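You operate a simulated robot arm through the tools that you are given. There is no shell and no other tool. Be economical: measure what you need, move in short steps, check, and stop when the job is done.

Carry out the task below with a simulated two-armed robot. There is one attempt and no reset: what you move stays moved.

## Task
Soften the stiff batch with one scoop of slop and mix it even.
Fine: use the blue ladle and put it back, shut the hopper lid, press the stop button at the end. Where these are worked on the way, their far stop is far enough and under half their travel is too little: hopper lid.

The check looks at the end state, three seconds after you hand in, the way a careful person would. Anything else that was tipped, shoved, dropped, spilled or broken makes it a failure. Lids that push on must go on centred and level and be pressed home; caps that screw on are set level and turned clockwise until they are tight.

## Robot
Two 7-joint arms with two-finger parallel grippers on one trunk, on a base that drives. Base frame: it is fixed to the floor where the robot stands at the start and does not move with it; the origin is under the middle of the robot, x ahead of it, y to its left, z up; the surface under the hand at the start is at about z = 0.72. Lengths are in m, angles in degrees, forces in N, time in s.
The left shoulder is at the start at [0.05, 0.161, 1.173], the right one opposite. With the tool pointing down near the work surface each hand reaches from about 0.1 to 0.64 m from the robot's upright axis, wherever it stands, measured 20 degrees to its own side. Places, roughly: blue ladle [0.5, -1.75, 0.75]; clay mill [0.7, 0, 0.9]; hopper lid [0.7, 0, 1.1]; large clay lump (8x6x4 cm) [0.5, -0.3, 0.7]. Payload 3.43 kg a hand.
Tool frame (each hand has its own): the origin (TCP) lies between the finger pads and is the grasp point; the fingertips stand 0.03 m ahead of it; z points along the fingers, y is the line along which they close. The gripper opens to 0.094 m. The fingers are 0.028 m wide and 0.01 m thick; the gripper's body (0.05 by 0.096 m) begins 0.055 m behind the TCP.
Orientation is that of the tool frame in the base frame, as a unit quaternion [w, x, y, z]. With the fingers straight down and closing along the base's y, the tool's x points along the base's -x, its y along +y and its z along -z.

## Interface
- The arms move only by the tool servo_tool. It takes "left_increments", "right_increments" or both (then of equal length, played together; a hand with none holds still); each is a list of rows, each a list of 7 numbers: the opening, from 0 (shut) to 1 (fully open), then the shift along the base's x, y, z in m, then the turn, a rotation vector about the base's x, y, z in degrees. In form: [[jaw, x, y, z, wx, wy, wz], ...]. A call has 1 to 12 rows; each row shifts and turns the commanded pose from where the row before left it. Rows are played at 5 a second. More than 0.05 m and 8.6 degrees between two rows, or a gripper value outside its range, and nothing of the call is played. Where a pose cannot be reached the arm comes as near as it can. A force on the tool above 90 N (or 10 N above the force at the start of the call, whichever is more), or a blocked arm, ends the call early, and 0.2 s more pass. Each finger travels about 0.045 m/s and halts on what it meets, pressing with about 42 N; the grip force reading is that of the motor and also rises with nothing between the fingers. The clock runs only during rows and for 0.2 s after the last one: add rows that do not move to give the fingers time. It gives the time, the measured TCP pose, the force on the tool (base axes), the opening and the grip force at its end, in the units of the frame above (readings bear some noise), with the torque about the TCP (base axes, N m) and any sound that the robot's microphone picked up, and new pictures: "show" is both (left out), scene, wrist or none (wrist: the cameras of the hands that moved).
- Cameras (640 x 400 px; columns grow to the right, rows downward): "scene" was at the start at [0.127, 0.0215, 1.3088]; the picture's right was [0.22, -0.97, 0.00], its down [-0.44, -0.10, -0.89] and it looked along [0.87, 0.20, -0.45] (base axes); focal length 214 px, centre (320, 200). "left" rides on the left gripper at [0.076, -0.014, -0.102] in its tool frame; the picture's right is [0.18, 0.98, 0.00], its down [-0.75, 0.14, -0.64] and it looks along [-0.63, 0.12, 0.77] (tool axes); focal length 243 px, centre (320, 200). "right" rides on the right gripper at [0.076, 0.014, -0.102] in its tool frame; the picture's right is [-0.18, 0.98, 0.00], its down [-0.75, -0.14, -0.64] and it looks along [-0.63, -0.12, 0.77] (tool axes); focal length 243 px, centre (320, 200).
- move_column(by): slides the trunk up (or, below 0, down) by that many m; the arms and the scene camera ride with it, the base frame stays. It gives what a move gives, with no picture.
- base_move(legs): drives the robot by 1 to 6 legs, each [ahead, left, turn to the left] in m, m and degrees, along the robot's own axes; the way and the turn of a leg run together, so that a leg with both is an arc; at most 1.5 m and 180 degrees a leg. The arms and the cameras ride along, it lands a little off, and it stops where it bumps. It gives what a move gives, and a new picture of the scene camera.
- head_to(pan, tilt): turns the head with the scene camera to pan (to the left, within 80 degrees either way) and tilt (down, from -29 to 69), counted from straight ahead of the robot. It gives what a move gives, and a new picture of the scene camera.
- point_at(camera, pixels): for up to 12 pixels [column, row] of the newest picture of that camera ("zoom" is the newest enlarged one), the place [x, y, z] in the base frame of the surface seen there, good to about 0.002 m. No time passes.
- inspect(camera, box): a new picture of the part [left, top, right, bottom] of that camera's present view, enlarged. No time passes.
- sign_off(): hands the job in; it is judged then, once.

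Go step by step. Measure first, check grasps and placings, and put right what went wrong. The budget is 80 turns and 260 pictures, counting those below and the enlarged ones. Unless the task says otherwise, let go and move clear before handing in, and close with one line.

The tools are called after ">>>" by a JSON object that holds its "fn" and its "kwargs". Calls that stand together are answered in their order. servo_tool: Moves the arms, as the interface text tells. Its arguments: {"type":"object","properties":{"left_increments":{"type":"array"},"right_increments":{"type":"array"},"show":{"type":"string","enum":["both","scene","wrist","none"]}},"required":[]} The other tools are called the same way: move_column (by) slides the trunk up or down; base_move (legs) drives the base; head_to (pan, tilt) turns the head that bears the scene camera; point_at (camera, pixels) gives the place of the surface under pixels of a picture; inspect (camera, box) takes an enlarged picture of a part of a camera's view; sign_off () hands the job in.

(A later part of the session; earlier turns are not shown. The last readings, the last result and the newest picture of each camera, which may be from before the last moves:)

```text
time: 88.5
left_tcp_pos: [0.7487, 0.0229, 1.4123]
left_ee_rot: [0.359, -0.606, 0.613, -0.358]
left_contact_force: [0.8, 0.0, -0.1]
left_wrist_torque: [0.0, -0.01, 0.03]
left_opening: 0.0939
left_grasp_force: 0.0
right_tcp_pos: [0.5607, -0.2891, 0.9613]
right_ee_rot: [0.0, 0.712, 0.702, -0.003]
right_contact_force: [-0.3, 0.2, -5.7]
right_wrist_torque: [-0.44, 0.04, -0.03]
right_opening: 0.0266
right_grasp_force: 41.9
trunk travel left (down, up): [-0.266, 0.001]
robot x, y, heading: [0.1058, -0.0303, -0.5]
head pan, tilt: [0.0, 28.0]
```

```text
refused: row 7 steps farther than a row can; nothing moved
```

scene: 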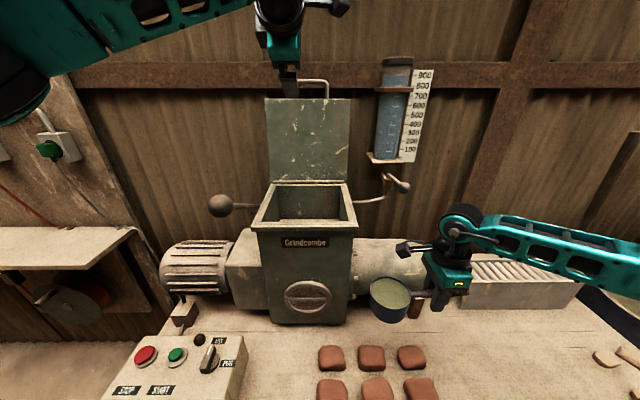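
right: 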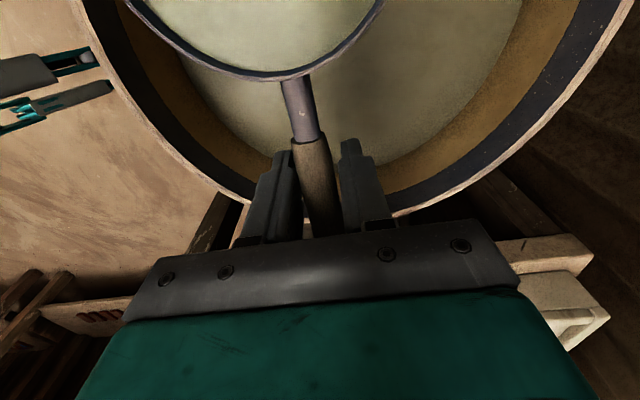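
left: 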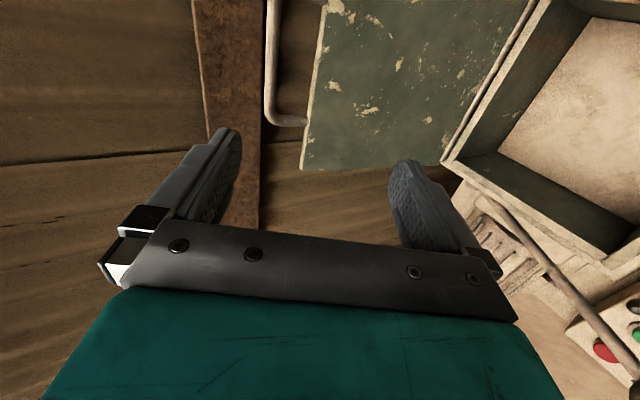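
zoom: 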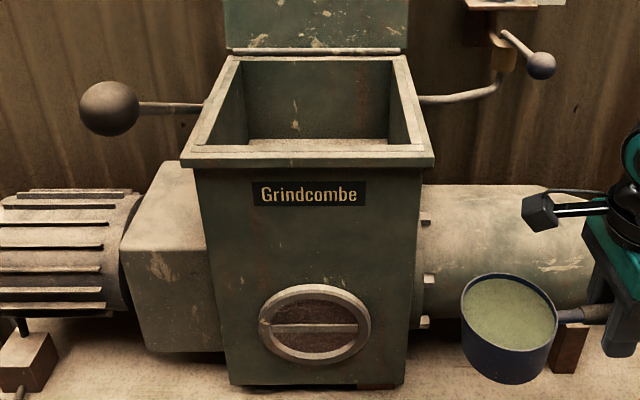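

>>> {"fn": "servo_tool", "kwargs": {"left_increments": [[1, -0.03, 0.01, 0.005, 0, 0, 0], [1, -0.03, 0.02, 0, 0, 0, 0], [1, -0.035, 0.03, 0, 0, 0, 0], [1, -0.035, 0.03, 0, 0, 0, 0], [1, -0.035, 0.03, 0, 0, 0, 0], [1, -0.035, 0.03, 0, 0, 0, 0], [1, -0.035, 0.025, -0.02, 0, 0, 0], [1, -0.03, 0.025, -0.025, 0, 0, 0], [1, -0.02, 0.02, -0.03, 0, 0, 0], [1, 0, 0, 0, 0, 0, 0]], "right_increments": [[0, 0, 0, 0.015, 0, 0, 0], [0, 0, 0, 0.025, 0, 0, 0], [0, 0, 0, 0.03, 0, 0, 0], [0, 0, 0, 0.03, 0, 0, 0], [0, 0, 0, 0.03, 0, 0, 0], [0, 0, 0, 0.03, 0, 0, 0], [0, 0, 0, 0.03, 0, 0, 0], [0, 0, 0, 0.03, 0, 0, 0], [0, 0, 0, 0.02, 0, 0, 0], [0, 0, 0, 0, 0, 0, 0]]}}

```text
time: 90.7
left_tcp_pos: [0.4648, 0.2422, 1.3432]
left_ee_rot: [0.359, -0.605, 0.614, -0.358]
left_contact_force: [-0.3, 0.6, -0.4]
left_wrist_torque: [0.01, 0.03, -0.02]
left_opening: 0.0941
left_grasp_force: 0.1
right_tcp_pos: [0.5627, -0.2895, 1.2021]
right_ee_rot: [0.0, 0.713, 0.701, -0.002]
right_contact_force: [-0.2, -0.5, -5.9]
right_wrist_torque: [-0.44, -0.02, -0.05]
right_opening: 0.0264
right_grasp_force: 41.9
trunk travel left (down, up): [-0.266, 0.001]
robot x, y, heading: [0.1061, -0.0298, -0.6]
head pan, tilt: [0.0, 28.0]
```

scene: 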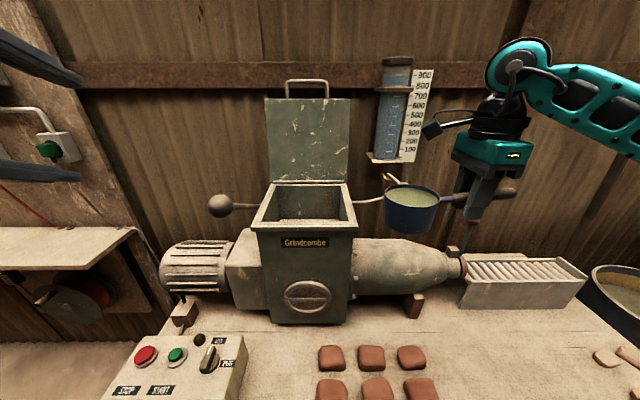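
right: 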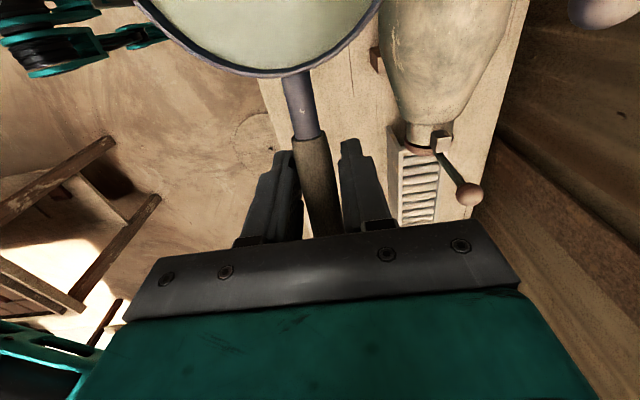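
left: 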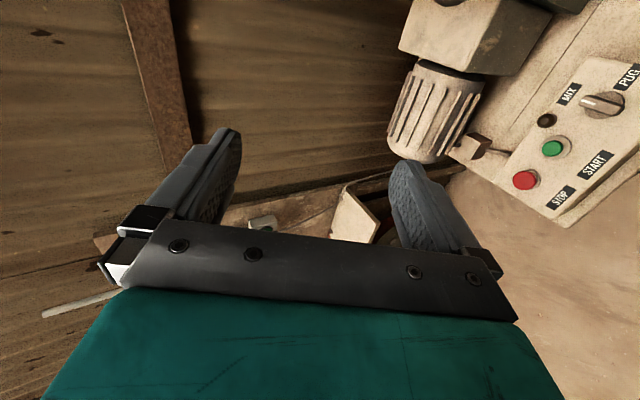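

Slop still level. I'll go left first (y), then forward over the opening, keeping clear of the water tap ball at (0.70,-0.23,1.16).

>>> {"fn": "servo_tool", "kwargs": {"right_increments": [[0, 0, 0.015, 0, 0, 0, 0], [0, 0, 0.025, 0, 0, 0, 0], [0, 0, 0.03, 0, 0, 0, 0], [0, 0, 0.03, 0, 0, 0, 0], [0, 0, 0.03, 0, 0, 0, 0], [0, 0, 0.03, 0, 0, 0, 0], [0, 0.015, 0.025, 0, 0, 0, 0], [0, 0.025, 0, 0, 0, 0, 0], [0, 0.025, 0, 0, 0, 0, 0], [0, 0.025, 0, 0, 0, 0, 0], [0, 0.02, 0, 0, 0, 0, 0], [0, 0, 0, 0, 0, 0, 0]]}}

```text
time: 93.3
left_tcp_pos: [0.465, 0.2431, 1.3431]
left_ee_rot: [0.359, -0.605, 0.614, -0.358]
left_contact_force: [0.0, -0.3, -0.1]
left_wrist_torque: [0.02, -0.02, 0.04]
left_opening: 0.094
left_grasp_force: 0.1
right_tcp_pos: [0.6716, -0.1054, 1.202]
right_ee_rot: [0.001, 0.712, 0.702, -0.002]
right_contact_force: [-0.3, 0.6, -4.7]
right_wrist_torque: [-0.43, 0.02, 0.0]
right_opening: 0.0266
right_grasp_force: 42.0
trunk travel left (down, up): [-0.266, 0.001]
robot x, y, heading: [0.1034, -0.0313, -0.6]
head pan, tilt: [0.0, 28.0]
```

scene: 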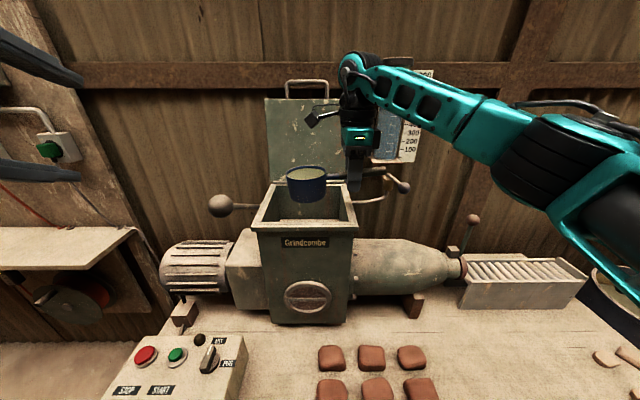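
right: 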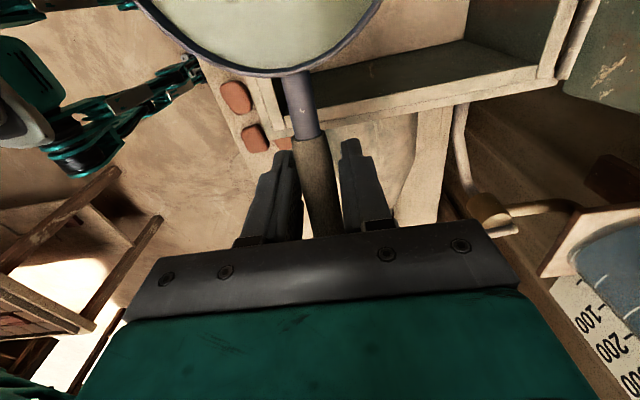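

The cup is over the front part of the opening. I'll move 0.06 m forward, then begin rolling it.

>>> {"fn": "servo_tool", "kwargs": {"right_increments": [[0, 0.015, 0, 0, 0, 0, 0], [0, 0.02, 0, 0, 0, 0, 0], [0, 0.02, 0, 0, 0, 0, 0], [0, 0.005, 0, 0, 0, 0, 0], [0, 0, 0, 0, 0, 0, 0]], "show": "scene"}}

```text
time: 94.5
left_tcp_pos: [0.4656, 0.2422, 1.3434]
left_ee_rot: [0.358, -0.606, 0.613, -0.359]
left_contact_force: [1.1, 0.3, -0.2]
left_wrist_torque: [0.0, -0.01, -0.01]
left_opening: 0.094
left_grasp_force: 0.0
right_tcp_pos: [0.7136, -0.1076, 1.2022]
right_ee_rot: [0.001, 0.712, 0.702, -0.003]
right_contact_force: [0.2, 0.9, -5.4]
right_wrist_torque: [-0.4, -0.02, 0.01]
right_opening: 0.0263
right_grasp_force: 41.4
right hand out of reach, approached as far as the arm can: row 3, 4
trunk travel left (down, up): [-0.266, 0.001]
robot x, y, heading: [0.1069, -0.0294, -0.6]
head pan, tilt: [0.0, 28.0]
```

scene: 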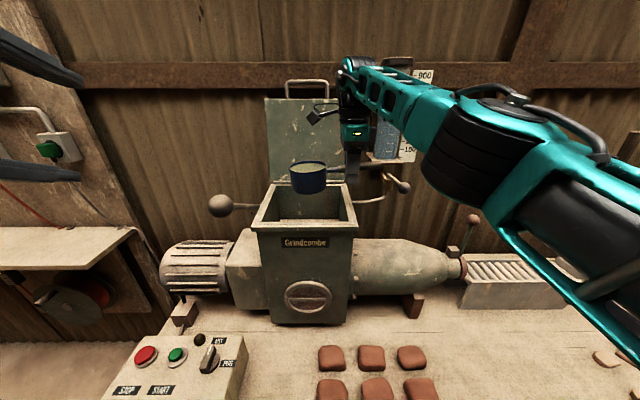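

The cup is at about x 0.716 with its lip well inside the opening. I'll roll the ladle about its handle so the lip faces -x, easing forward as it rolls.

>>> {"fn": "servo_tool", "kwargs": {"right_increments": [[0, 0.003, 0, 0, 0, -6, 0], [0, 0.003, 0, 0, 0, -6, 0], [0, 0.004, 0, 0, 0, -7, 0], [0, 0.004, 0, 0, 0, -8, 0], [0, 0.004, 0, 0, 0, -8, 0], [0, 0.003, 0, 0, 0, -8, 0], [0, 0.003, 0, 0, 0, -8, 0], [0, 0, 0, 0, 0, 0, 0]]}}

>>> {"fn": "inspect", "kwargs": {"camera": "scene", "box": [210, 100, 410, 260]}}

```text
time: 96.3
left_tcp_pos: [0.4655, 0.243, 1.344]
left_ee_rot: [0.359, -0.605, 0.613, -0.358]
left_contact_force: [-0.2, 0.1, 0.8]
left_wrist_torque: [0.02, -0.01, 0.01]
left_opening: 0.094
left_grasp_force: 0.0
right_tcp_pos: [0.7375, -0.1073, 1.2013]
right_ee_rot: [0.303, 0.645, 0.632, 0.304]
right_contact_force: [0.2, 0.3, -1.2]
right_wrist_torque: [-0.16, 0.02, 0.03]
right_opening: 0.0266
right_grasp_force: 42.0
trunk travel left (down, up): [-0.266, 0.001]
robot x, y, heading: [0.1078, -0.0284, -0.2]
head pan, tilt: [0.0, 28.0]
```

scene: 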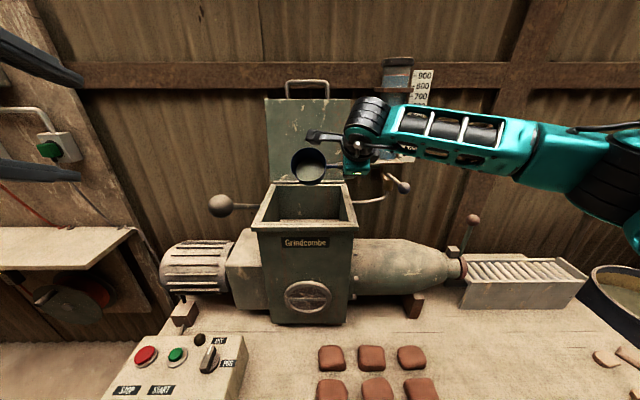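
right: 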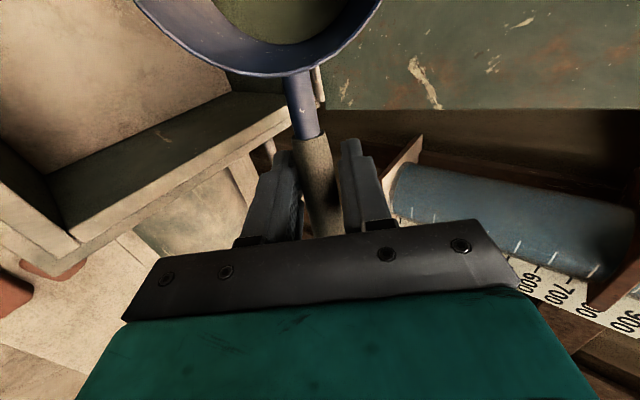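

```text
2.50 times, centred on (310, 180) of scene
```

zoom: 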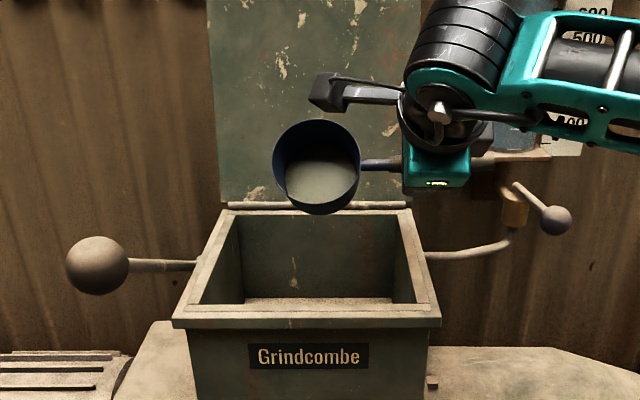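

Nearly emptied (-1.2 N). I'll roll further so it drains fully, then wait a moment.

>>> {"fn": "servo_tool", "kwargs": {"right_increments": [[0, 0.002, 0, 0, 0, -8, 0], [0, 0.002, 0, 0, 0, -8, 0], [0, 0, 0, 0, 0, -8, 0], [0, 0, 0, 0, 0, -8, 0], [0, 0, 0, 0, 0, -8, 0], [0, 0, 0, 0, 0, -8, 0], [0, 0, 0, 0, 0, -8, 0], [0, 0, 0, 0, 0, 0, 0], [0, 0, 0, 0, 0, 0, 0], [0, 0, 0, 0, 0, 0, 0], [0, 0, 0, 0, 0, 0, 0]]}}

>>> {"fn": "inspect", "kwargs": {"camera": "scene", "box": [210, 100, 410, 260]}}

```text
time: 98.7
left_tcp_pos: [0.4652, 0.2428, 1.3434]
left_ee_rot: [0.358, -0.606, 0.613, -0.359]
left_contact_force: [-0.2, 0.5, 0.5]
left_wrist_torque: [-0.01, -0.02, 0.0]
left_opening: 0.094
left_grasp_force: 0.0
right_tcp_pos: [0.722, -0.0537, 1.2343]
right_ee_rot: [0.565, 0.434, 0.415, 0.566]
right_contact_force: [0.7, -0.1, -1.2]
right_wrist_torque: [-0.12, 0.05, 0.01]
right_opening: 0.0266
right_grasp_force: 41.7
right hand out of reach, approached as far as the arm can: row 6, 7
trunk travel left (down, up): [-0.266, 0.001]
robot x, y, heading: [0.1074, -0.0287, -0.5]
head pan, tilt: [0.0, 28.0]
```

scene: 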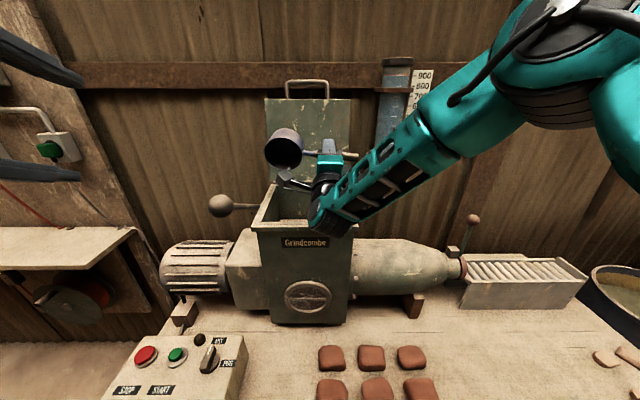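
right: 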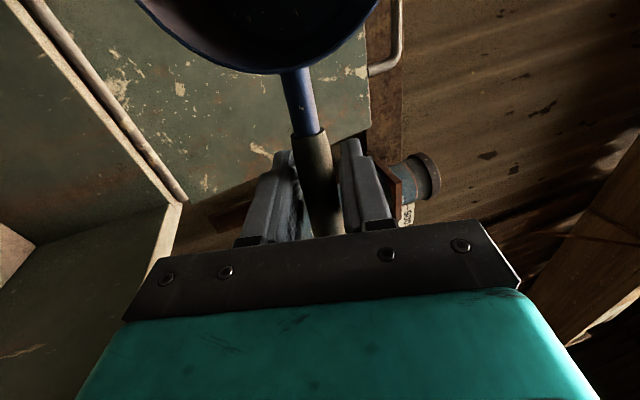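

```text
2.50 times, centred on (310, 180) of scene
```

zoom: 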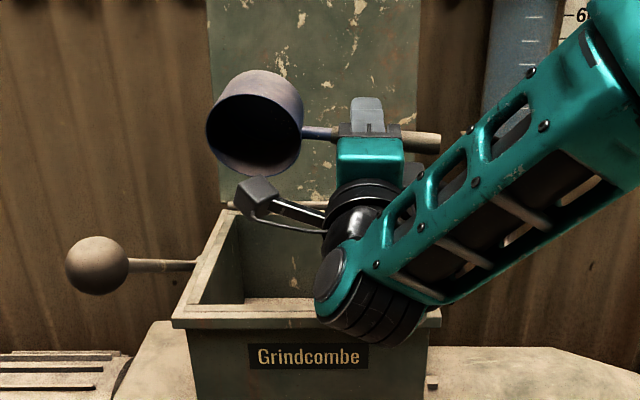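

The cup is empty (rolled 106°). I'll roll it back upright while moving back to y -0.107.

>>> {"fn": "servo_tool", "kwargs": {"right_increments": [[0, 0, -0.005, -0.002, 0, 8, 0], [0, 0, -0.005, -0.002, 0, 8, 0], [0, 0, -0.005, -0.002, 0, 8, 0], [0, 0, -0.005, -0.002, 0, 8, 0], [0, 0, -0.005, -0.002, 0, 8, 0], [0, 0, -0.005, -0.002, 0, 8, 0], [0, -0.005, -0.005, -0.002, 0, 8, 0], [0, -0.005, -0.005, -0.002, 0, 8, 0], [0, -0.005, -0.005, -0.002, 0, 8, 0], [0, -0.005, -0.005, 0, 0, 8, 0], [0, -0.01, 0, 0, 0, 8, 0], [0, -0.01, 0, 0, 0, 8, 0]], "show": "none"}}

>>> {"fn": "servo_tool", "kwargs": {"right_increments": [[0, -0.02, 0, 0, 0, 8, 0], [0, -0.03, 0, 0, 0, 2, 0], [0, -0.04, 0, 0, 0, 0, 0], [0, -0.04, -0.015, 0, 0, 0, 0], [0, 0, -0.03, 0, 0, 0, 0], [0, 0, -0.03, 0, 0, 0, 0], [0, 0, -0.03, 0, 0, 0, 0], [0, 0, -0.03, 0, 0, 0, 0], [0, 0, -0.03, -0.01, 0, 0, 0], [0, 0, 0, -0.04, 0, 0, 0], [0, 0, 0, -0.04, 0, 0, 0], [0, 0, 0, -0.04, 0, 0, 0]], "show": "scene"}}

```text
time: 101.3
left_tcp_pos: [0.4651, 0.2435, 1.3432]
left_ee_rot: [0.358, -0.605, 0.614, -0.359]
left_contact_force: [0.0, 0.3, -0.1]
left_wrist_torque: [-0.01, -0.02, 0.02]
left_opening: 0.0939
left_grasp_force: 0.2
right_tcp_pos: [0.6797, -0.103, 1.217]
right_ee_rot: [0.067, 0.709, 0.699, 0.065]
right_contact_force: [0.1, 0.0, -0.6]
right_wrist_torque: [-0.14, 0.03, -0.01]
right_opening: 0.0265
right_grasp_force: 42.1
trunk travel left (down, up): [-0.266, 0.001]
robot x, y, heading: [0.1055, -0.0293, -0.5]
head pan, tilt: [0.0, 28.0]
```

```text
time: 103.9
left_tcp_pos: [0.4652, 0.2427, 1.3435]
left_ee_rot: [0.358, -0.605, 0.613, -0.359]
left_contact_force: [-0.5, 0.3, -0.2]
left_wrist_torque: [0.0, -0.01, 0.01]
left_opening: 0.094
left_grasp_force: 0.2
right_tcp_pos: [0.5525, -0.2695, 1.0857]
right_ee_rot: [0.007, 0.713, 0.701, 0.005]
right_contact_force: [0.0, -0.1, -1.2]
right_wrist_torque: [-0.1, 0.03, -0.02]
right_opening: 0.0266
right_grasp_force: 41.9
trunk travel left (down, up): [-0.266, 0.001]
robot x, y, heading: [0.1045, -0.0301, -0.4]
head pan, tilt: [0.0, 28.0]
```

scene: 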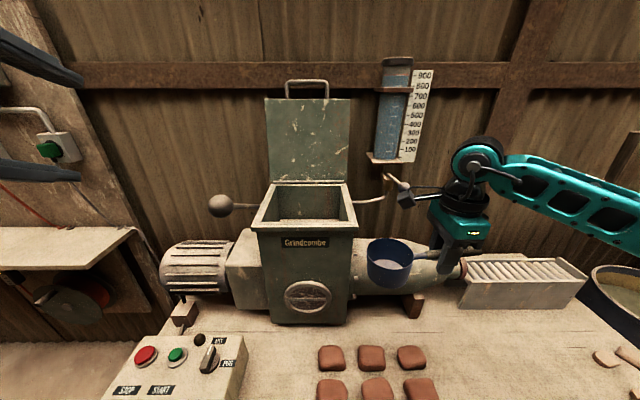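

The ladle is empty and clear. To close the lid the left hand needs more reach, so I'll back off a touch and turn 35° right to bring the left shoulder forward.

>>> {"fn": "base_move", "kwargs": {"legs": [[-0.03, 0, 0], [0, 0, -35]]}}

>>> {"fn": "head_to", "kwargs": {"pan": 40, "tilt": 18}}

```text
time: 106.4
left_tcp_pos: [0.5248, -0.0158, 1.3437]
left_ee_rot: [0.233, -0.39, 0.769, -0.45]
left_contact_force: [-0.4, -0.6, -0.6]
left_wrist_torque: [-0.03, -0.01, 0.0]
left_opening: 0.0938
left_grasp_force: 0.1
right_tcp_pos: [0.2994, -0.4822, 1.086]
right_ee_rot: [0.007, 0.892, 0.451, 0.001]
right_contact_force: [0.8, -0.3, -1.5]
right_wrist_torque: [-0.06, 0.09, 0.03]
right_opening: 0.0265
right_grasp_force: 41.6
trunk travel left (down, up): [-0.266, 0.001]
robot x, y, heading: [0.0787, -0.0306, -35.9]
head pan, tilt: [0.0, 28.0]
```

scene: 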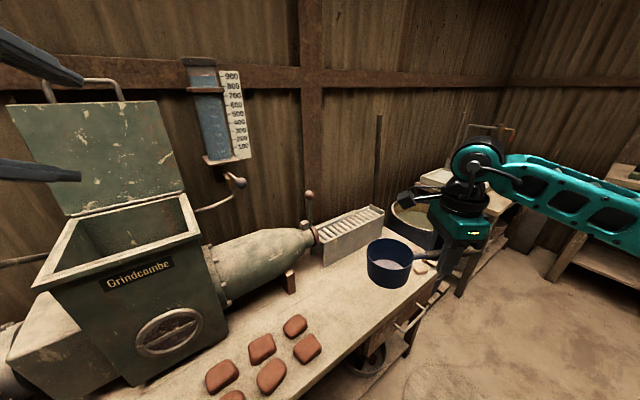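

```text
time: 107.5
left_tcp_pos: [0.5255, -0.0143, 1.3437]
left_ee_rot: [0.232, -0.39, 0.769, -0.451]
left_contact_force: [0.0, 0.4, -1.3]
left_wrist_torque: [0.01, 0.02, 0.01]
left_opening: 0.094
left_grasp_force: 0.1
right_tcp_pos: [0.2999, -0.4819, 1.0865]
right_ee_rot: [0.007, 0.892, 0.452, 0.001]
right_contact_force: [0.9, 0.0, -1.7]
right_wrist_torque: [-0.08, 0.03, 0.01]
right_opening: 0.0265
right_grasp_force: 42.4
trunk travel left (down, up): [-0.266, 0.001]
robot x, y, heading: [0.0758, -0.0308, -35.8]
head pan, tilt: [40.0, 18.0]
```

scene: 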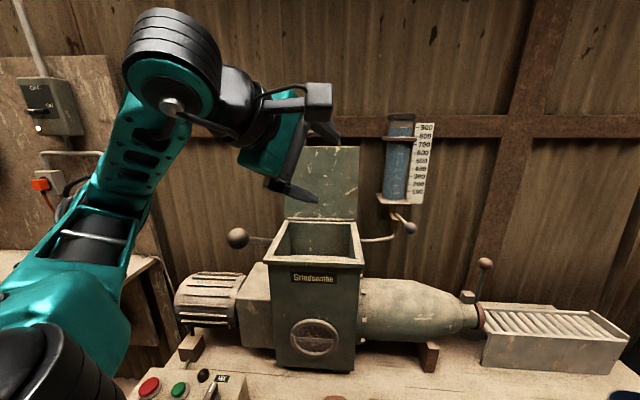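

Good view. I'll turn the left hand back to face +x, raise it, and bring it towards the bar.

>>> {"fn": "servo_tool", "kwargs": {"left_increments": [[1, 0.02, 0, 0.015, 0, 0, 7], [1, 0.02, 0, 0.015, 0, 0, 7], [1, 0.02, 0, 0.015, 0, 0, 7], [1, 0.03, 0, 0.015, 0, 0, 7], [1, 0.03, 0, 0.015, 0, 0, 7], [1, 0.03, 0, 0, 0, 0, 0], [1, 0.03, 0, 0, 0, 0, 0], [1, 0, 0, 0, 0, 0, 0]]}}

```text
time: 109.3
left_tcp_pos: [0.7056, -0.016, 1.4178]
left_ee_rot: [0.358, -0.602, 0.615, -0.361]
left_contact_force: [-0.1, -0.2, -0.8]
left_wrist_torque: [-0.01, -0.02, 0.05]
left_opening: 0.0939
left_grasp_force: 0.1
right_tcp_pos: [0.2998, -0.4821, 1.0861]
right_ee_rot: [0.006, 0.893, 0.451, 0.002]
right_contact_force: [0.3, 0.2, -2.7]
right_wrist_torque: [-0.11, 0.08, 0.0]
right_opening: 0.0266
right_grasp_force: 42.1
trunk travel left (down, up): [-0.266, 0.001]
robot x, y, heading: [0.0749, -0.0312, -35.8]
head pan, tilt: [40.0, 18.0]
```

scene: 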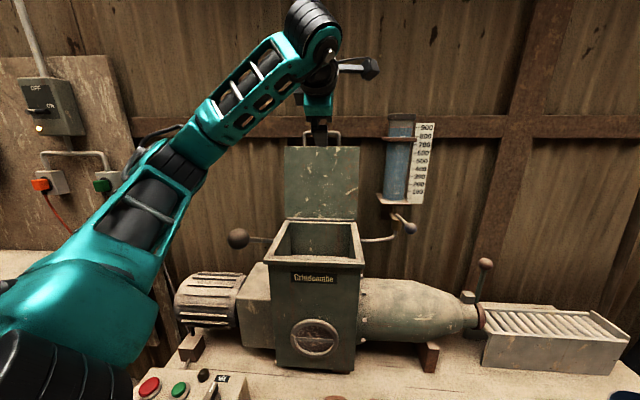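
left: 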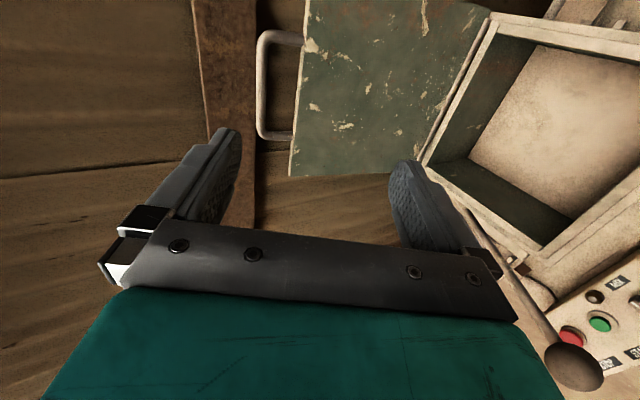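

I'll measure the bar and look at the hopper contents.

>>> {"fn": "point_at", "kwargs": {"camera": "left", "pixels": [[261, 60], [261, 90], [263, 115], [290, 36], [300, 100], [300, 160], [420, 150]]}}

>>> {"fn": "inspect", "kwargs": {"camera": "left", "box": [400, 0, 640, 280]}}

```text
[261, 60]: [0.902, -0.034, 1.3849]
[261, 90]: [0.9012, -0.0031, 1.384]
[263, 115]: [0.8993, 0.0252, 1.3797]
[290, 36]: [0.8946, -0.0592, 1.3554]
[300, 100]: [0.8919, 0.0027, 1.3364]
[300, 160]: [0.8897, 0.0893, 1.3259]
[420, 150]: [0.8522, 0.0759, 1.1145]
```

```text
1.43 times, centred on (520, 140) of left
```

zoom: 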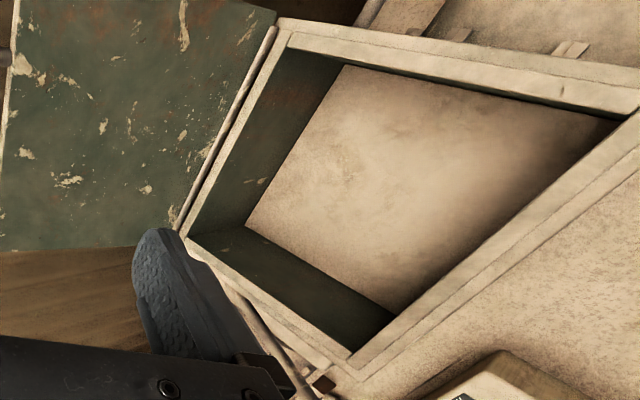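

The bar centre is at (0.903, 0, 1.38) and the hinge at about (0.85, 1.112). I'll rise until the jaw lines up, then advance along the fingers over the bar.

>>> {"fn": "servo_tool", "kwargs": {"left_increments": [[1, 0.012, 0.006, 0.02, 0, 0, 0], [1, 0.011, 0.006, 0.02, 0, 0, 0], [1, 0.01, 0.006, 0.017, 0, 0, 0], [1, 0.03, 0, -0.0173, 0, 0, 0], [1, 0.03, 0, -0.0173, 0, 0, 0], [1, 0.03, 0, -0.0173, 0, 0, 0], [1, 0.02, 0, -0.0115, 0, 0, 0], [1, 0.02, 0, -0.0115, 0, 0, 0], [1, 0.017, 0, -0.01, 0, 0, 0], [1, 0, 0, 0, 0, 0, 0]]}}

```text
time: 111.5
left_tcp_pos: [0.8864, 0.0024, 1.3903]
left_ee_rot: [0.357, -0.603, 0.616, -0.36]
left_contact_force: [-0.2, -0.4, -0.6]
left_wrist_torque: [-0.01, 0.0, 0.03]
left_opening: 0.0938
left_grasp_force: 0.0
right_tcp_pos: [0.2985, -0.4818, 1.0863]
right_ee_rot: [0.007, 0.893, 0.451, 0.002]
right_contact_force: [-0.6, 0.7, -1.7]
right_wrist_torque: [-0.06, 0.06, -0.01]
right_opening: 0.0264
right_grasp_force: 42.0
trunk travel left (down, up): [-0.266, 0.001]
robot x, y, heading: [0.0815, -0.0293, -35.8]
head pan, tilt: [40.0, 18.0]
```

scene: 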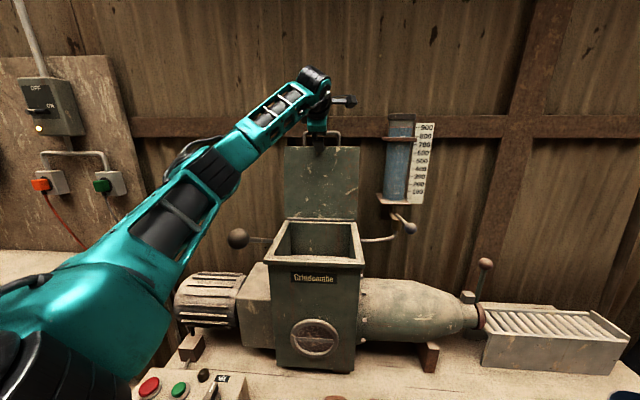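
left: 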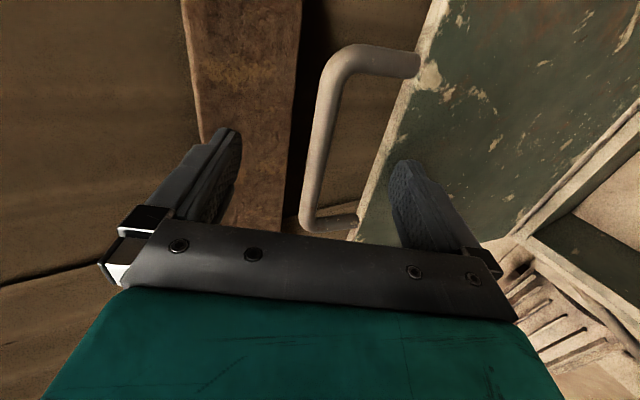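

The bar sits centred between the jaws about 0.02 m ahead of the TCP. I'll close to a loose cage and pull the lid forward along its arc to about 60°.

>>> {"fn": "servo_tool", "kwargs": {"left_increments": [[0.32, 0, 0, 0, 0, 0, 0], [0.32, 0, 0, 0, 0, 0, 0], [0.32, 0, 0, 0, 0, 0, 0], [0.32, 0, 0, 0, 0, 0, 0], [0.32, -0.019, 0, 0.002, 0, 0, 0], [0.32, -0.019, 0, 0.002, 0, 0, 0], [0.32, -0.019, 0, -0.0006, 0, 0, 0], [0.32, -0.019, 0, -0.0006, 0, 0, 0], [0.32, -0.0187, 0, -0.0033, 0, 1, 0], [0.32, -0.0187, 0, -0.0033, 0, 1, 0], [0.32, 0, 0, 0, 0, 0, 0]]}}

```text
time: 113.9
left_tcp_pos: [0.7714, 0.003, 1.3852]
left_ee_rot: [0.347, -0.609, 0.622, -0.349]
left_contact_force: [0.3, 0.2, -0.3]
left_wrist_torque: [0.0, -0.03, 0.01]
left_opening: 0.0301
left_grasp_force: 0.1
right_tcp_pos: [0.3005, -0.4815, 1.0852]
right_ee_rot: [0.007, 0.893, 0.45, 0.002]
right_contact_force: [-0.5, 0.0, -1.4]
right_wrist_torque: [-0.1, 0.09, 0.01]
right_opening: 0.0265
right_grasp_force: 41.2
trunk travel left (down, up): [-0.266, 0.001]
robot x, y, heading: [0.0787, -0.0292, -36.0]
head pan, tilt: [40.0, 18.0]
```

scene: 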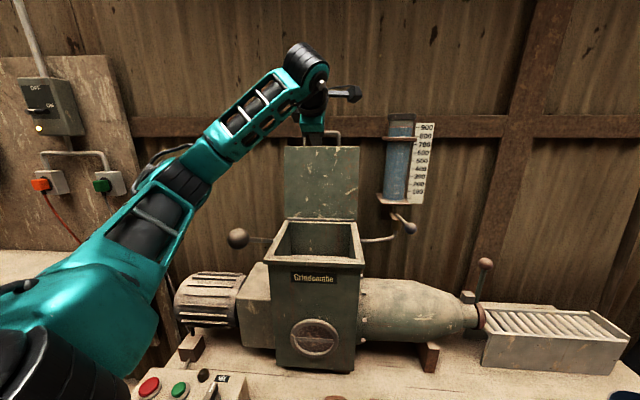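
left: 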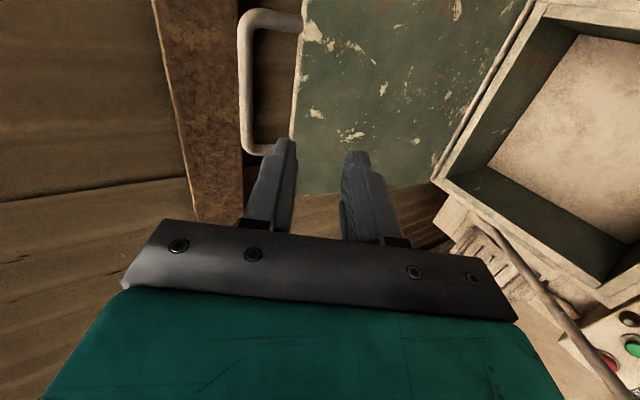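

The fingers slid off the bar, so they need a steeper and firmer hold. I'll pitch to -45°, re-approach with the jaws open and grip the bar.

>>> {"fn": "servo_tool", "kwargs": {"left_increments": [[1, 0, 0, 0.03, 0, 4.5, 0], [1, 0.02, 0, 0.03, 0, 4.5, 0], [1, 0.03, 0, 0.016, 0, 4.5, 0], [1, 0.018, 0, -0.018, 0, 0, 0], [1, 0.018, 0, -0.018, 0, 0, 0], [1, 0.018, 0, -0.018, 0, 0, 0], [1, 0.018, 0, -0.018, 0, 0, 0], [1, 0, 0, 0, 0, 0, 0]]}}

>>> {"fn": "point_at", "kwargs": {"camera": "left", "pixels": [[325, 100], [320, 150], [330, 70]]}}

```text
time: 115.7
left_tcp_pos: [0.8946, 0.0022, 1.3904]
left_ee_rot: [0.271, -0.647, 0.658, -0.276]
left_contact_force: [0.0, 0.6, -0.4]
left_wrist_torque: [0.02, 0.0, 0.02]
left_opening: 0.0939
left_grasp_force: 0.1
right_tcp_pos: [0.2989, -0.482, 1.086]
right_ee_rot: [0.007, 0.892, 0.451, 0.002]
right_contact_force: [-0.3, -0.6, -1.1]
right_wrist_torque: [-0.08, 0.09, 0.0]
right_opening: 0.0267
right_grasp_force: 41.2
trunk travel left (down, up): [-0.266, 0.001]
robot x, y, heading: [0.073, -0.0274, -35.8]
head pan, tilt: [40.0, 18.0]
```

scene: 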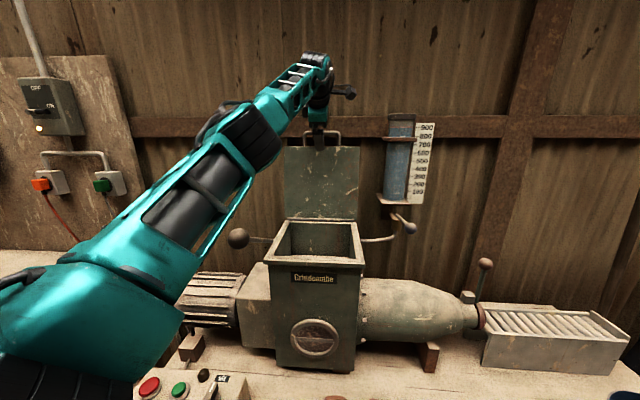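
left: 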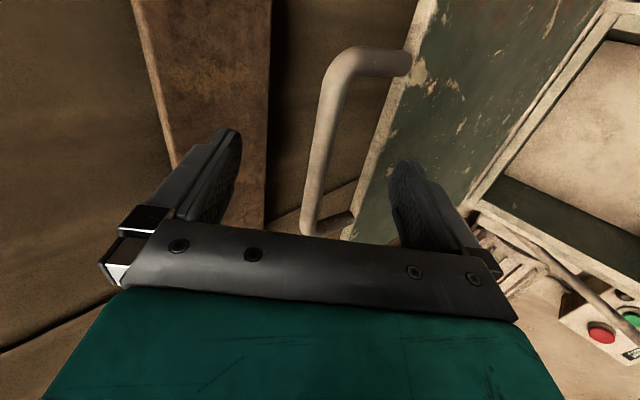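

```text
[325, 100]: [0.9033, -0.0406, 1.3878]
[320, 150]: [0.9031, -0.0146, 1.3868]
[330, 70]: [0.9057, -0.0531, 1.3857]
```

The bar is about 0.014 m ahead of the TCP and centred. I'll grip it firmly and pull along the arc past upright.

>>> {"fn": "servo_tool", "kwargs": {"left_increments": [[0, 0, 0, 0, 0, 0, 0], [0, 0, 0, 0, 0, 0, 0], [0, 0, 0, 0, 0, 0, 0], [0, 0, 0, 0, 0, 0, 0], [0, 0, 0, 0, 0, 0, 0], [0, 0, 0, 0, 0, 0, 0], [0, -0.019, 0, 0.002, 0, -3, 0], [0, -0.019, 0, 0.002, 0, -3, 0], [0, -0.019, 0, -0.0006, 0, -3, 0], [0, -0.019, 0, -0.0006, 0, -3, 0], [0, 0, 0, 0, 0, 0, 0]]}}

```text
time: 118.1
left_tcp_pos: [0.8179, 0.0026, 1.393]
left_ee_rot: [0.338, -0.614, 0.627, -0.34]
left_contact_force: [-0.3, -0.1, -2.6]
left_wrist_torque: [-1.58, 0.04, -0.13]
left_opening: 0.0121
left_grasp_force: 44.6
right_tcp_pos: [0.2996, -0.4822, 1.0863]
right_ee_rot: [0.006, 0.893, 0.451, 0.002]
right_contact_force: [-0.7, 0.2, -1.1]
right_wrist_torque: [-0.09, 0.06, 0.0]
right_opening: 0.0264
right_grasp_force: 41.7
trunk travel left (down, up): [-0.266, 0.001]
robot x, y, heading: [0.0755, -0.0302, -35.6]
head pan, tilt: [40.0, 18.0]
```

scene: 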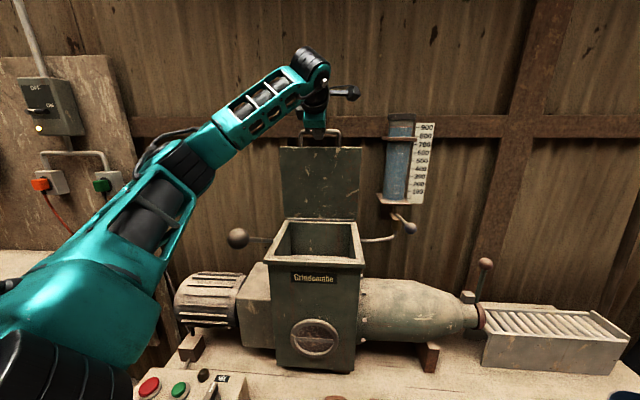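
left: 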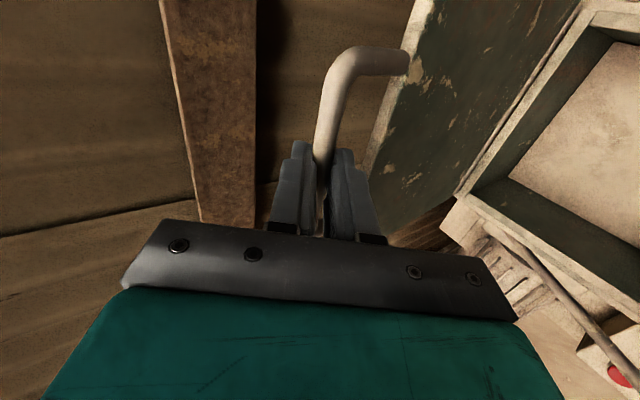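

The lid is coming forward (about 84°). I'll keep following the arc down, easing the jaws to a loose cage so the lower finger carries the lid.

>>> {"fn": "servo_tool", "kwargs": {"left_increments": [[0, -0.0187, 0, -0.0033, 0, 0, 0], [0, -0.0187, 0, -0.0033, 0, 0, 0], [0.2, -0.0182, 0, -0.0059, 0, 0, 0], [0.22, -0.0182, 0, -0.0059, 0, 0, 0], [0.22, -0.0171, 0, -0.0083, 0, 0, 0], [0.22, -0.0171, 0, -0.0083, 0, 0, 0], [0.22, -0.0158, 0, -0.0106, 0, 0, 0], [0.22, -0.0158, 0, -0.0106, 0, 0, 0], [0.22, -0.0142, 0, -0.0127, 0, 0, 0], [0.22, -0.0142, 0, -0.0127, 0, 0, 0], [0.22, 0, 0, 0, 0, 0, 0]]}}

```text
time: 120.5
left_tcp_pos: [0.6509, 0.003, 1.3119]
left_ee_rot: [0.338, -0.614, 0.626, -0.342]
left_contact_force: [-0.7, -0.6, -3.9]
left_wrist_torque: [-0.08, 0.03, 0.02]
left_opening: 0.0226
left_grasp_force: 1.5
right_tcp_pos: [0.3, -0.482, 1.0868]
right_ee_rot: [0.007, 0.893, 0.45, 0.001]
right_contact_force: [0.1, 0.2, -1.8]
right_wrist_torque: [-0.05, 0.11, 0.02]
right_opening: 0.0261
right_grasp_force: 42.1
trunk travel left (down, up): [-0.266, 0.001]
robot x, y, heading: [0.0744, -0.0296, -35.8]
head pan, tilt: [40.0, 18.0]
```

scene: 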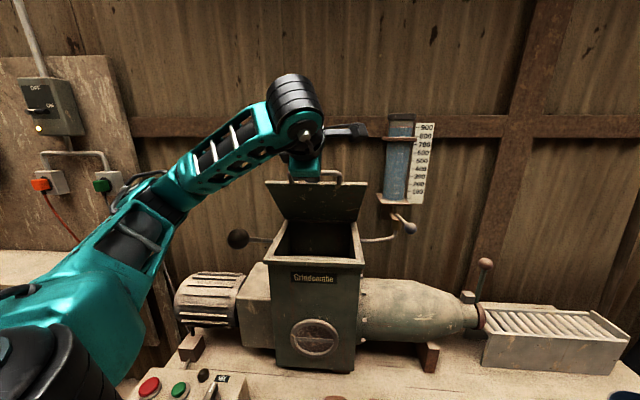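
left: 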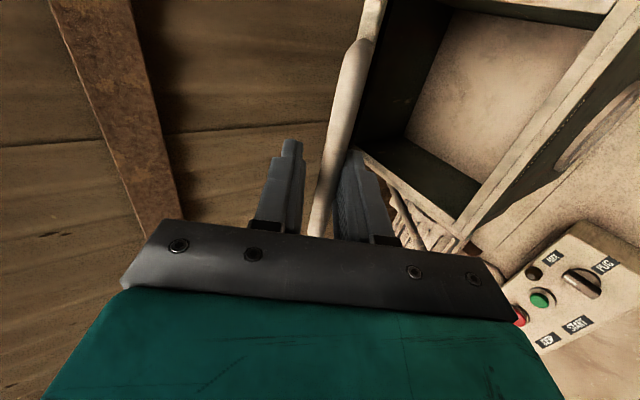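

The lid is at about 44°, resting in the jaws. I'll lower it the rest of the way.

>>> {"fn": "servo_tool", "kwargs": {"left_increments": [[0.22, -0.0123, 0, -0.0145, 0, 0, 0], [0.22, -0.0123, 0, -0.0145, 0, 0, 0], [0.22, -0.01, 0, -0.0161, 0, 0, 0], [0.22, -0.01, 0, -0.0161, 0, 0, 0], [0.22, -0.0078, 0, -0.0174, 0, 0, 0], [0.22, -0.0078, 0, -0.0174, 0, 0, 0], [0.22, -0.0052, 0, -0.0183, 0, 0, 0], [0.22, -0.0052, 0, -0.0183, 0, 0, 0], [0.22, -0.0027, 0, -0.0189, 0, 0, 0], [0.22, -0.0026, 0, -0.0189, 0, 0, 0], [0.22, -0.0007, 0, -0.015, 0, 0, 0], [0.22, 0, 0, 0, 0, 0, 0]]}}

```text
time: 123.1
left_tcp_pos: [0.5845, -0.008, 1.1313]
left_ee_rot: [0.339, -0.613, 0.627, -0.341]
left_contact_force: [-37.8, 12.8, 0.7]
left_wrist_torque: [0.11, -0.41, 0.79]
left_opening: 0.029
left_grasp_force: 6.8
left hand out of reach, approached as far as the arm can: row 7, 8, 9, 10
right_tcp_pos: [0.2947, -0.4801, 1.0884]
right_ee_rot: [0.009, 0.892, 0.452, 0.003]
right_contact_force: [-0.4, -0.8, -1.3]
right_wrist_torque: [-0.1, 0.08, 0.04]
right_opening: 0.0264
right_grasp_force: 41.6
trunk travel left (down, up): [-0.266, 0.001]
robot x, y, heading: [0.0777, -0.0287, -36.0]
head pan, tilt: [40.0, 18.0]
```

scene: 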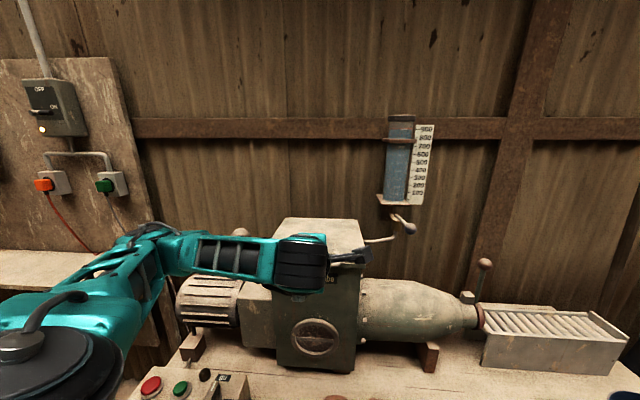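
left: 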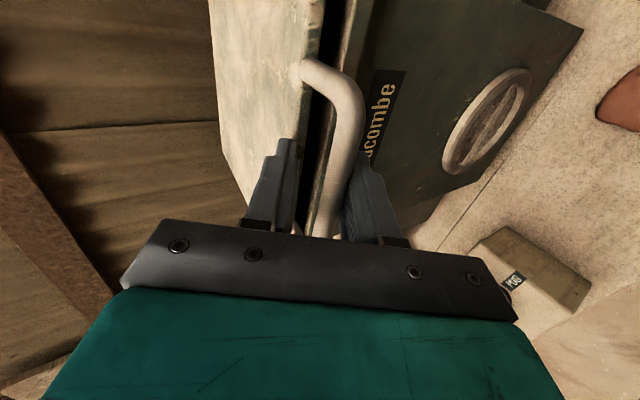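

The lid is nearly shut, and the arm is cramped, pushing 38 N inward. I'll ease the jaws open and lower slightly to let the lid settle.

>>> {"fn": "servo_tool", "kwargs": {"left_increments": [[0.35, -0.003, 0, -0.003, 0, 0, 0], [0.5, -0.002, 0, -0.005, 0, 0, 0], [0.6, 0, 0, -0.004, 0, 0, 0], [1, 0, 0, 0, 0, 0, 0], [1, 0, 0, 0, 0, 0, 0], [1, 0, 0, 0, 0, 0, 0]]}}

```text
time: 124.5
left_tcp_pos: [0.5882, -0.0114, 1.1186]
left_ee_rot: [0.337, -0.614, 0.627, -0.341]
left_contact_force: [-0.7, 0.4, 0.0]
left_wrist_torque: [0.0, 0.0, 0.0]
left_opening: 0.0943
left_grasp_force: 0.1
left hand out of reach, approached as far as the arm can: row 2
right_tcp_pos: [0.2998, -0.4819, 1.0874]
right_ee_rot: [0.006, 0.893, 0.45, 0.001]
right_contact_force: [0.0, -0.2, -1.8]
right_wrist_torque: [-0.11, 0.07, 0.01]
right_opening: 0.0263
right_grasp_force: 41.8
trunk travel left (down, up): [-0.266, 0.001]
robot x, y, heading: [0.0744, -0.0309, -35.9]
head pan, tilt: [40.0, 18.0]
```

scene: 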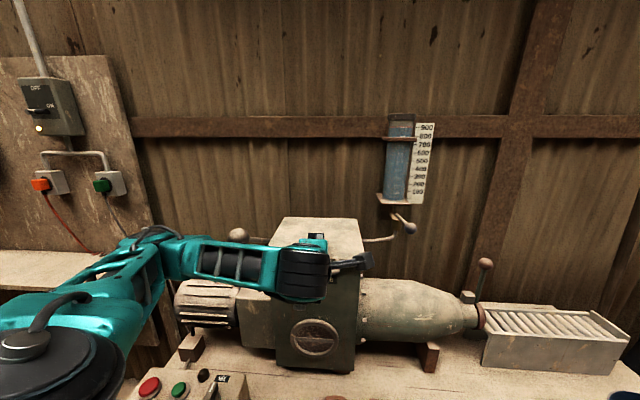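
left: 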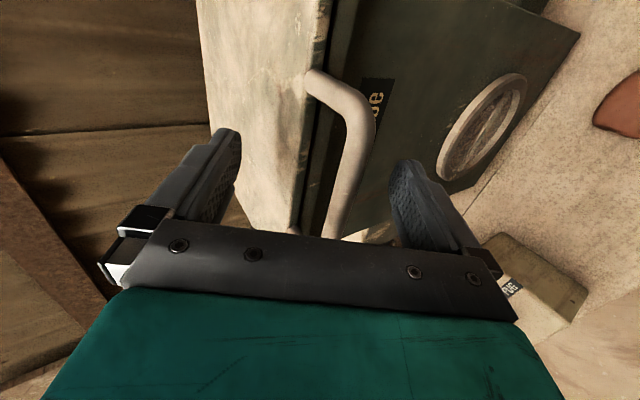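

The jaws are free of the bar. I'll back straight away in -x by 0.15 m with the base, then check the lid.

>>> {"fn": "base_move", "kwargs": {"legs": [[-0.121, -0.088, 0]]}}

>>> {"fn": "inspect", "kwargs": {"camera": "scene", "box": [200, 180, 420, 400]}}

>>> {"fn": "point_at", "kwargs": {"camera": "scene", "pixels": [[310, 235], [330, 245], [300, 250]]}}

```text
time: 125.9
left_tcp_pos: [0.437, -0.0113, 1.1188]
left_ee_rot: [0.339, -0.614, 0.626, -0.343]
left_contact_force: [-0.3, -0.3, -0.1]
left_wrist_torque: [-0.04, 0.03, -0.03]
left_opening: 0.094
left_grasp_force: 0.0
right_tcp_pos: [0.1491, -0.4823, 1.086]
right_ee_rot: [0.008, 0.893, 0.451, 0.003]
right_contact_force: [-0.6, 0.0, -1.6]
right_wrist_torque: [-0.11, 0.04, 0.02]
right_opening: 0.0267
right_grasp_force: 41.8
trunk travel left (down, up): [-0.266, 0.001]
robot x, y, heading: [-0.0719, -0.0255, -36.0]
head pan, tilt: [40.0, 18.0]
```

scene: 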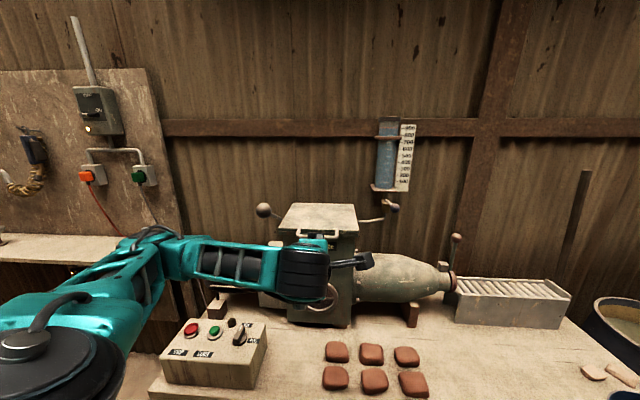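

```text
1.82 times, centred on (310, 290) of scene
```

zoom: 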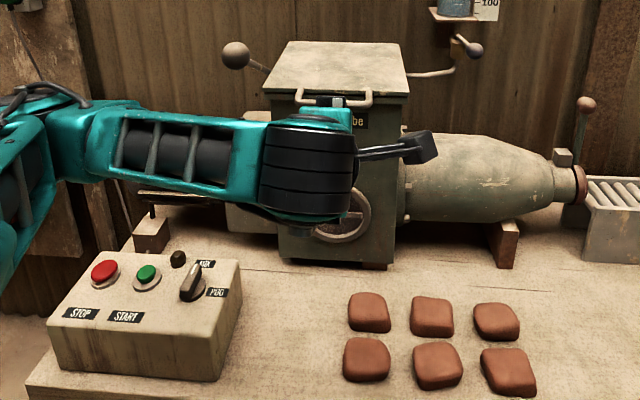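

```text
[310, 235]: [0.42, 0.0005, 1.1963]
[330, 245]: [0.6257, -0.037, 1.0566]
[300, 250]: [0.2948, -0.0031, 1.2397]
```

The lid looks flush. Next I'll face the bench again and measure the lid and the buttons.

>>> {"fn": "base_move", "kwargs": {"legs": [[0, 0, 36]]}}

>>> {"fn": "head_to", "kwargs": {"pan": 10, "tilt": 32}}

>>> {"fn": "inspect", "kwargs": {"camera": "scene", "box": [180, 130, 440, 330]}}

```text
time: 128.0
left_tcp_pos: [0.3308, 0.2865, 1.1172]
left_ee_rot: [-0.427, 0.777, -0.406, 0.22]
left_contact_force: [0.7, -0.2, 0.8]
left_wrist_torque: [0.0, 0.0, 0.01]
left_opening: 0.094
left_grasp_force: 0.0
right_tcp_pos: [0.3736, -0.264, 1.0862]
right_ee_rot: [0.007, 0.708, 0.706, 0.003]
right_contact_force: [-0.2, -0.5, -0.3]
right_wrist_torque: [-0.12, 0.0, 0.0]
right_opening: 0.0267
right_grasp_force: 42.5
trunk travel left (down, up): [-0.266, 0.001]
robot x, y, heading: [-0.0733, -0.0344, 0.2]
head pan, tilt: [40.0, 18.0]
```

scene: 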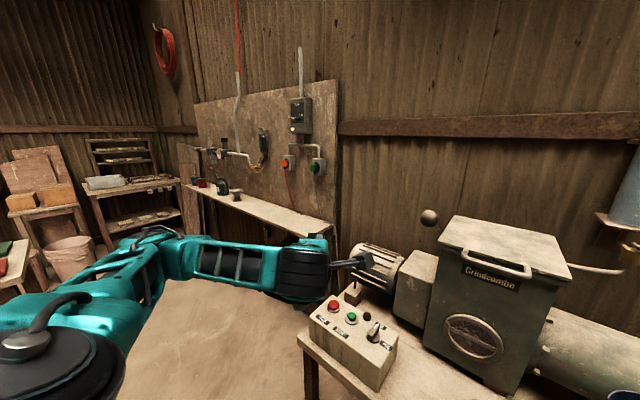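

```text
time: 129.0
left_tcp_pos: [0.3306, 0.2859, 1.1192]
left_ee_rot: [-0.427, 0.778, -0.405, 0.221]
left_contact_force: [0.0, -0.2, -0.1]
left_wrist_torque: [0.0, 0.02, 0.03]
left_opening: 0.0939
left_grasp_force: 0.0
right_tcp_pos: [0.3735, -0.2644, 1.086]
right_ee_rot: [0.006, 0.709, 0.706, 0.004]
right_contact_force: [0.7, 0.1, -2.3]
right_wrist_torque: [-0.12, -0.01, 0.02]
right_opening: 0.0263
right_grasp_force: 41.9
trunk travel left (down, up): [-0.266, 0.001]
robot x, y, heading: [-0.0725, -0.028, 0.0]
head pan, tilt: [10.0, 32.0]
```

scene: 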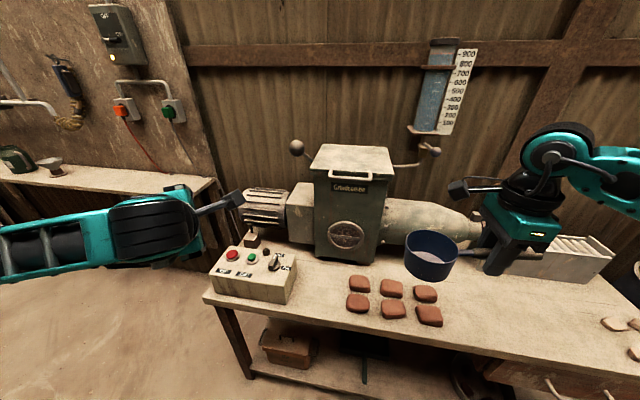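

```text
2.00 times, centred on (310, 230) of scene
```

zoom: 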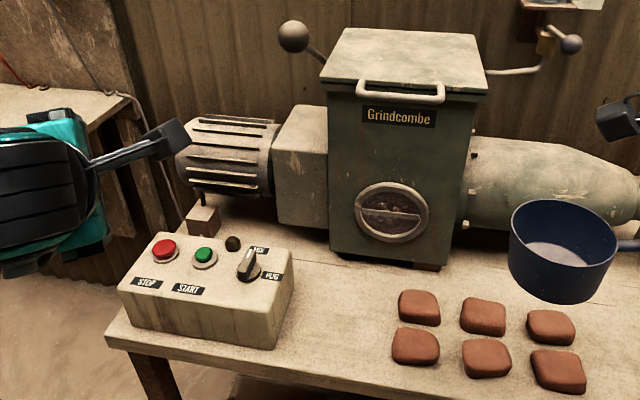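

The lid is down and the knob's white mark pointed to MIX in the first close-up. I'll measure the lid and the buttons.

>>> {"fn": "point_at", "kwargs": {"camera": "scene", "pixels": [[350, 163], [322, 168], [350, 174], [252, 256], [252, 258], [233, 253], [233, 256], [255, 265], [240, 275], [275, 262]]}}

>>> {"fn": "inspect", "kwargs": {"camera": "scene", "box": [210, 235, 310, 310]}}

```text
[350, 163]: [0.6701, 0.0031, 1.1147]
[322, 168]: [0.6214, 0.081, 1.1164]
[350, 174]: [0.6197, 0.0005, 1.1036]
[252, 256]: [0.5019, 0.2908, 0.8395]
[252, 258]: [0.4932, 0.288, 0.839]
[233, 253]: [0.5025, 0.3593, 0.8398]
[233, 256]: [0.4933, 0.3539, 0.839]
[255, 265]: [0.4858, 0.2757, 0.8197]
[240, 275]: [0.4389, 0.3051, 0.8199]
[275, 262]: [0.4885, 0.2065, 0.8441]
```

```text
5.33 times, centred on (260, 272) of scene
```

zoom: 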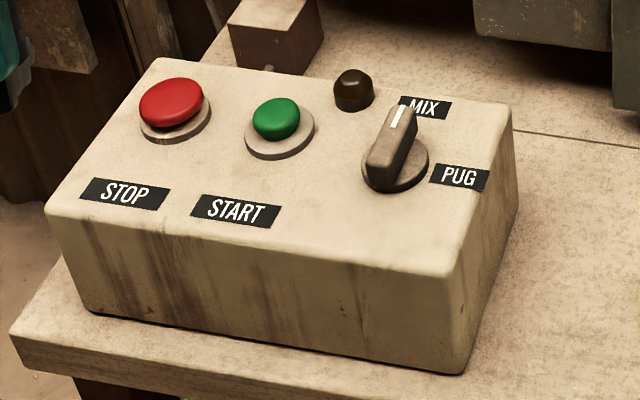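

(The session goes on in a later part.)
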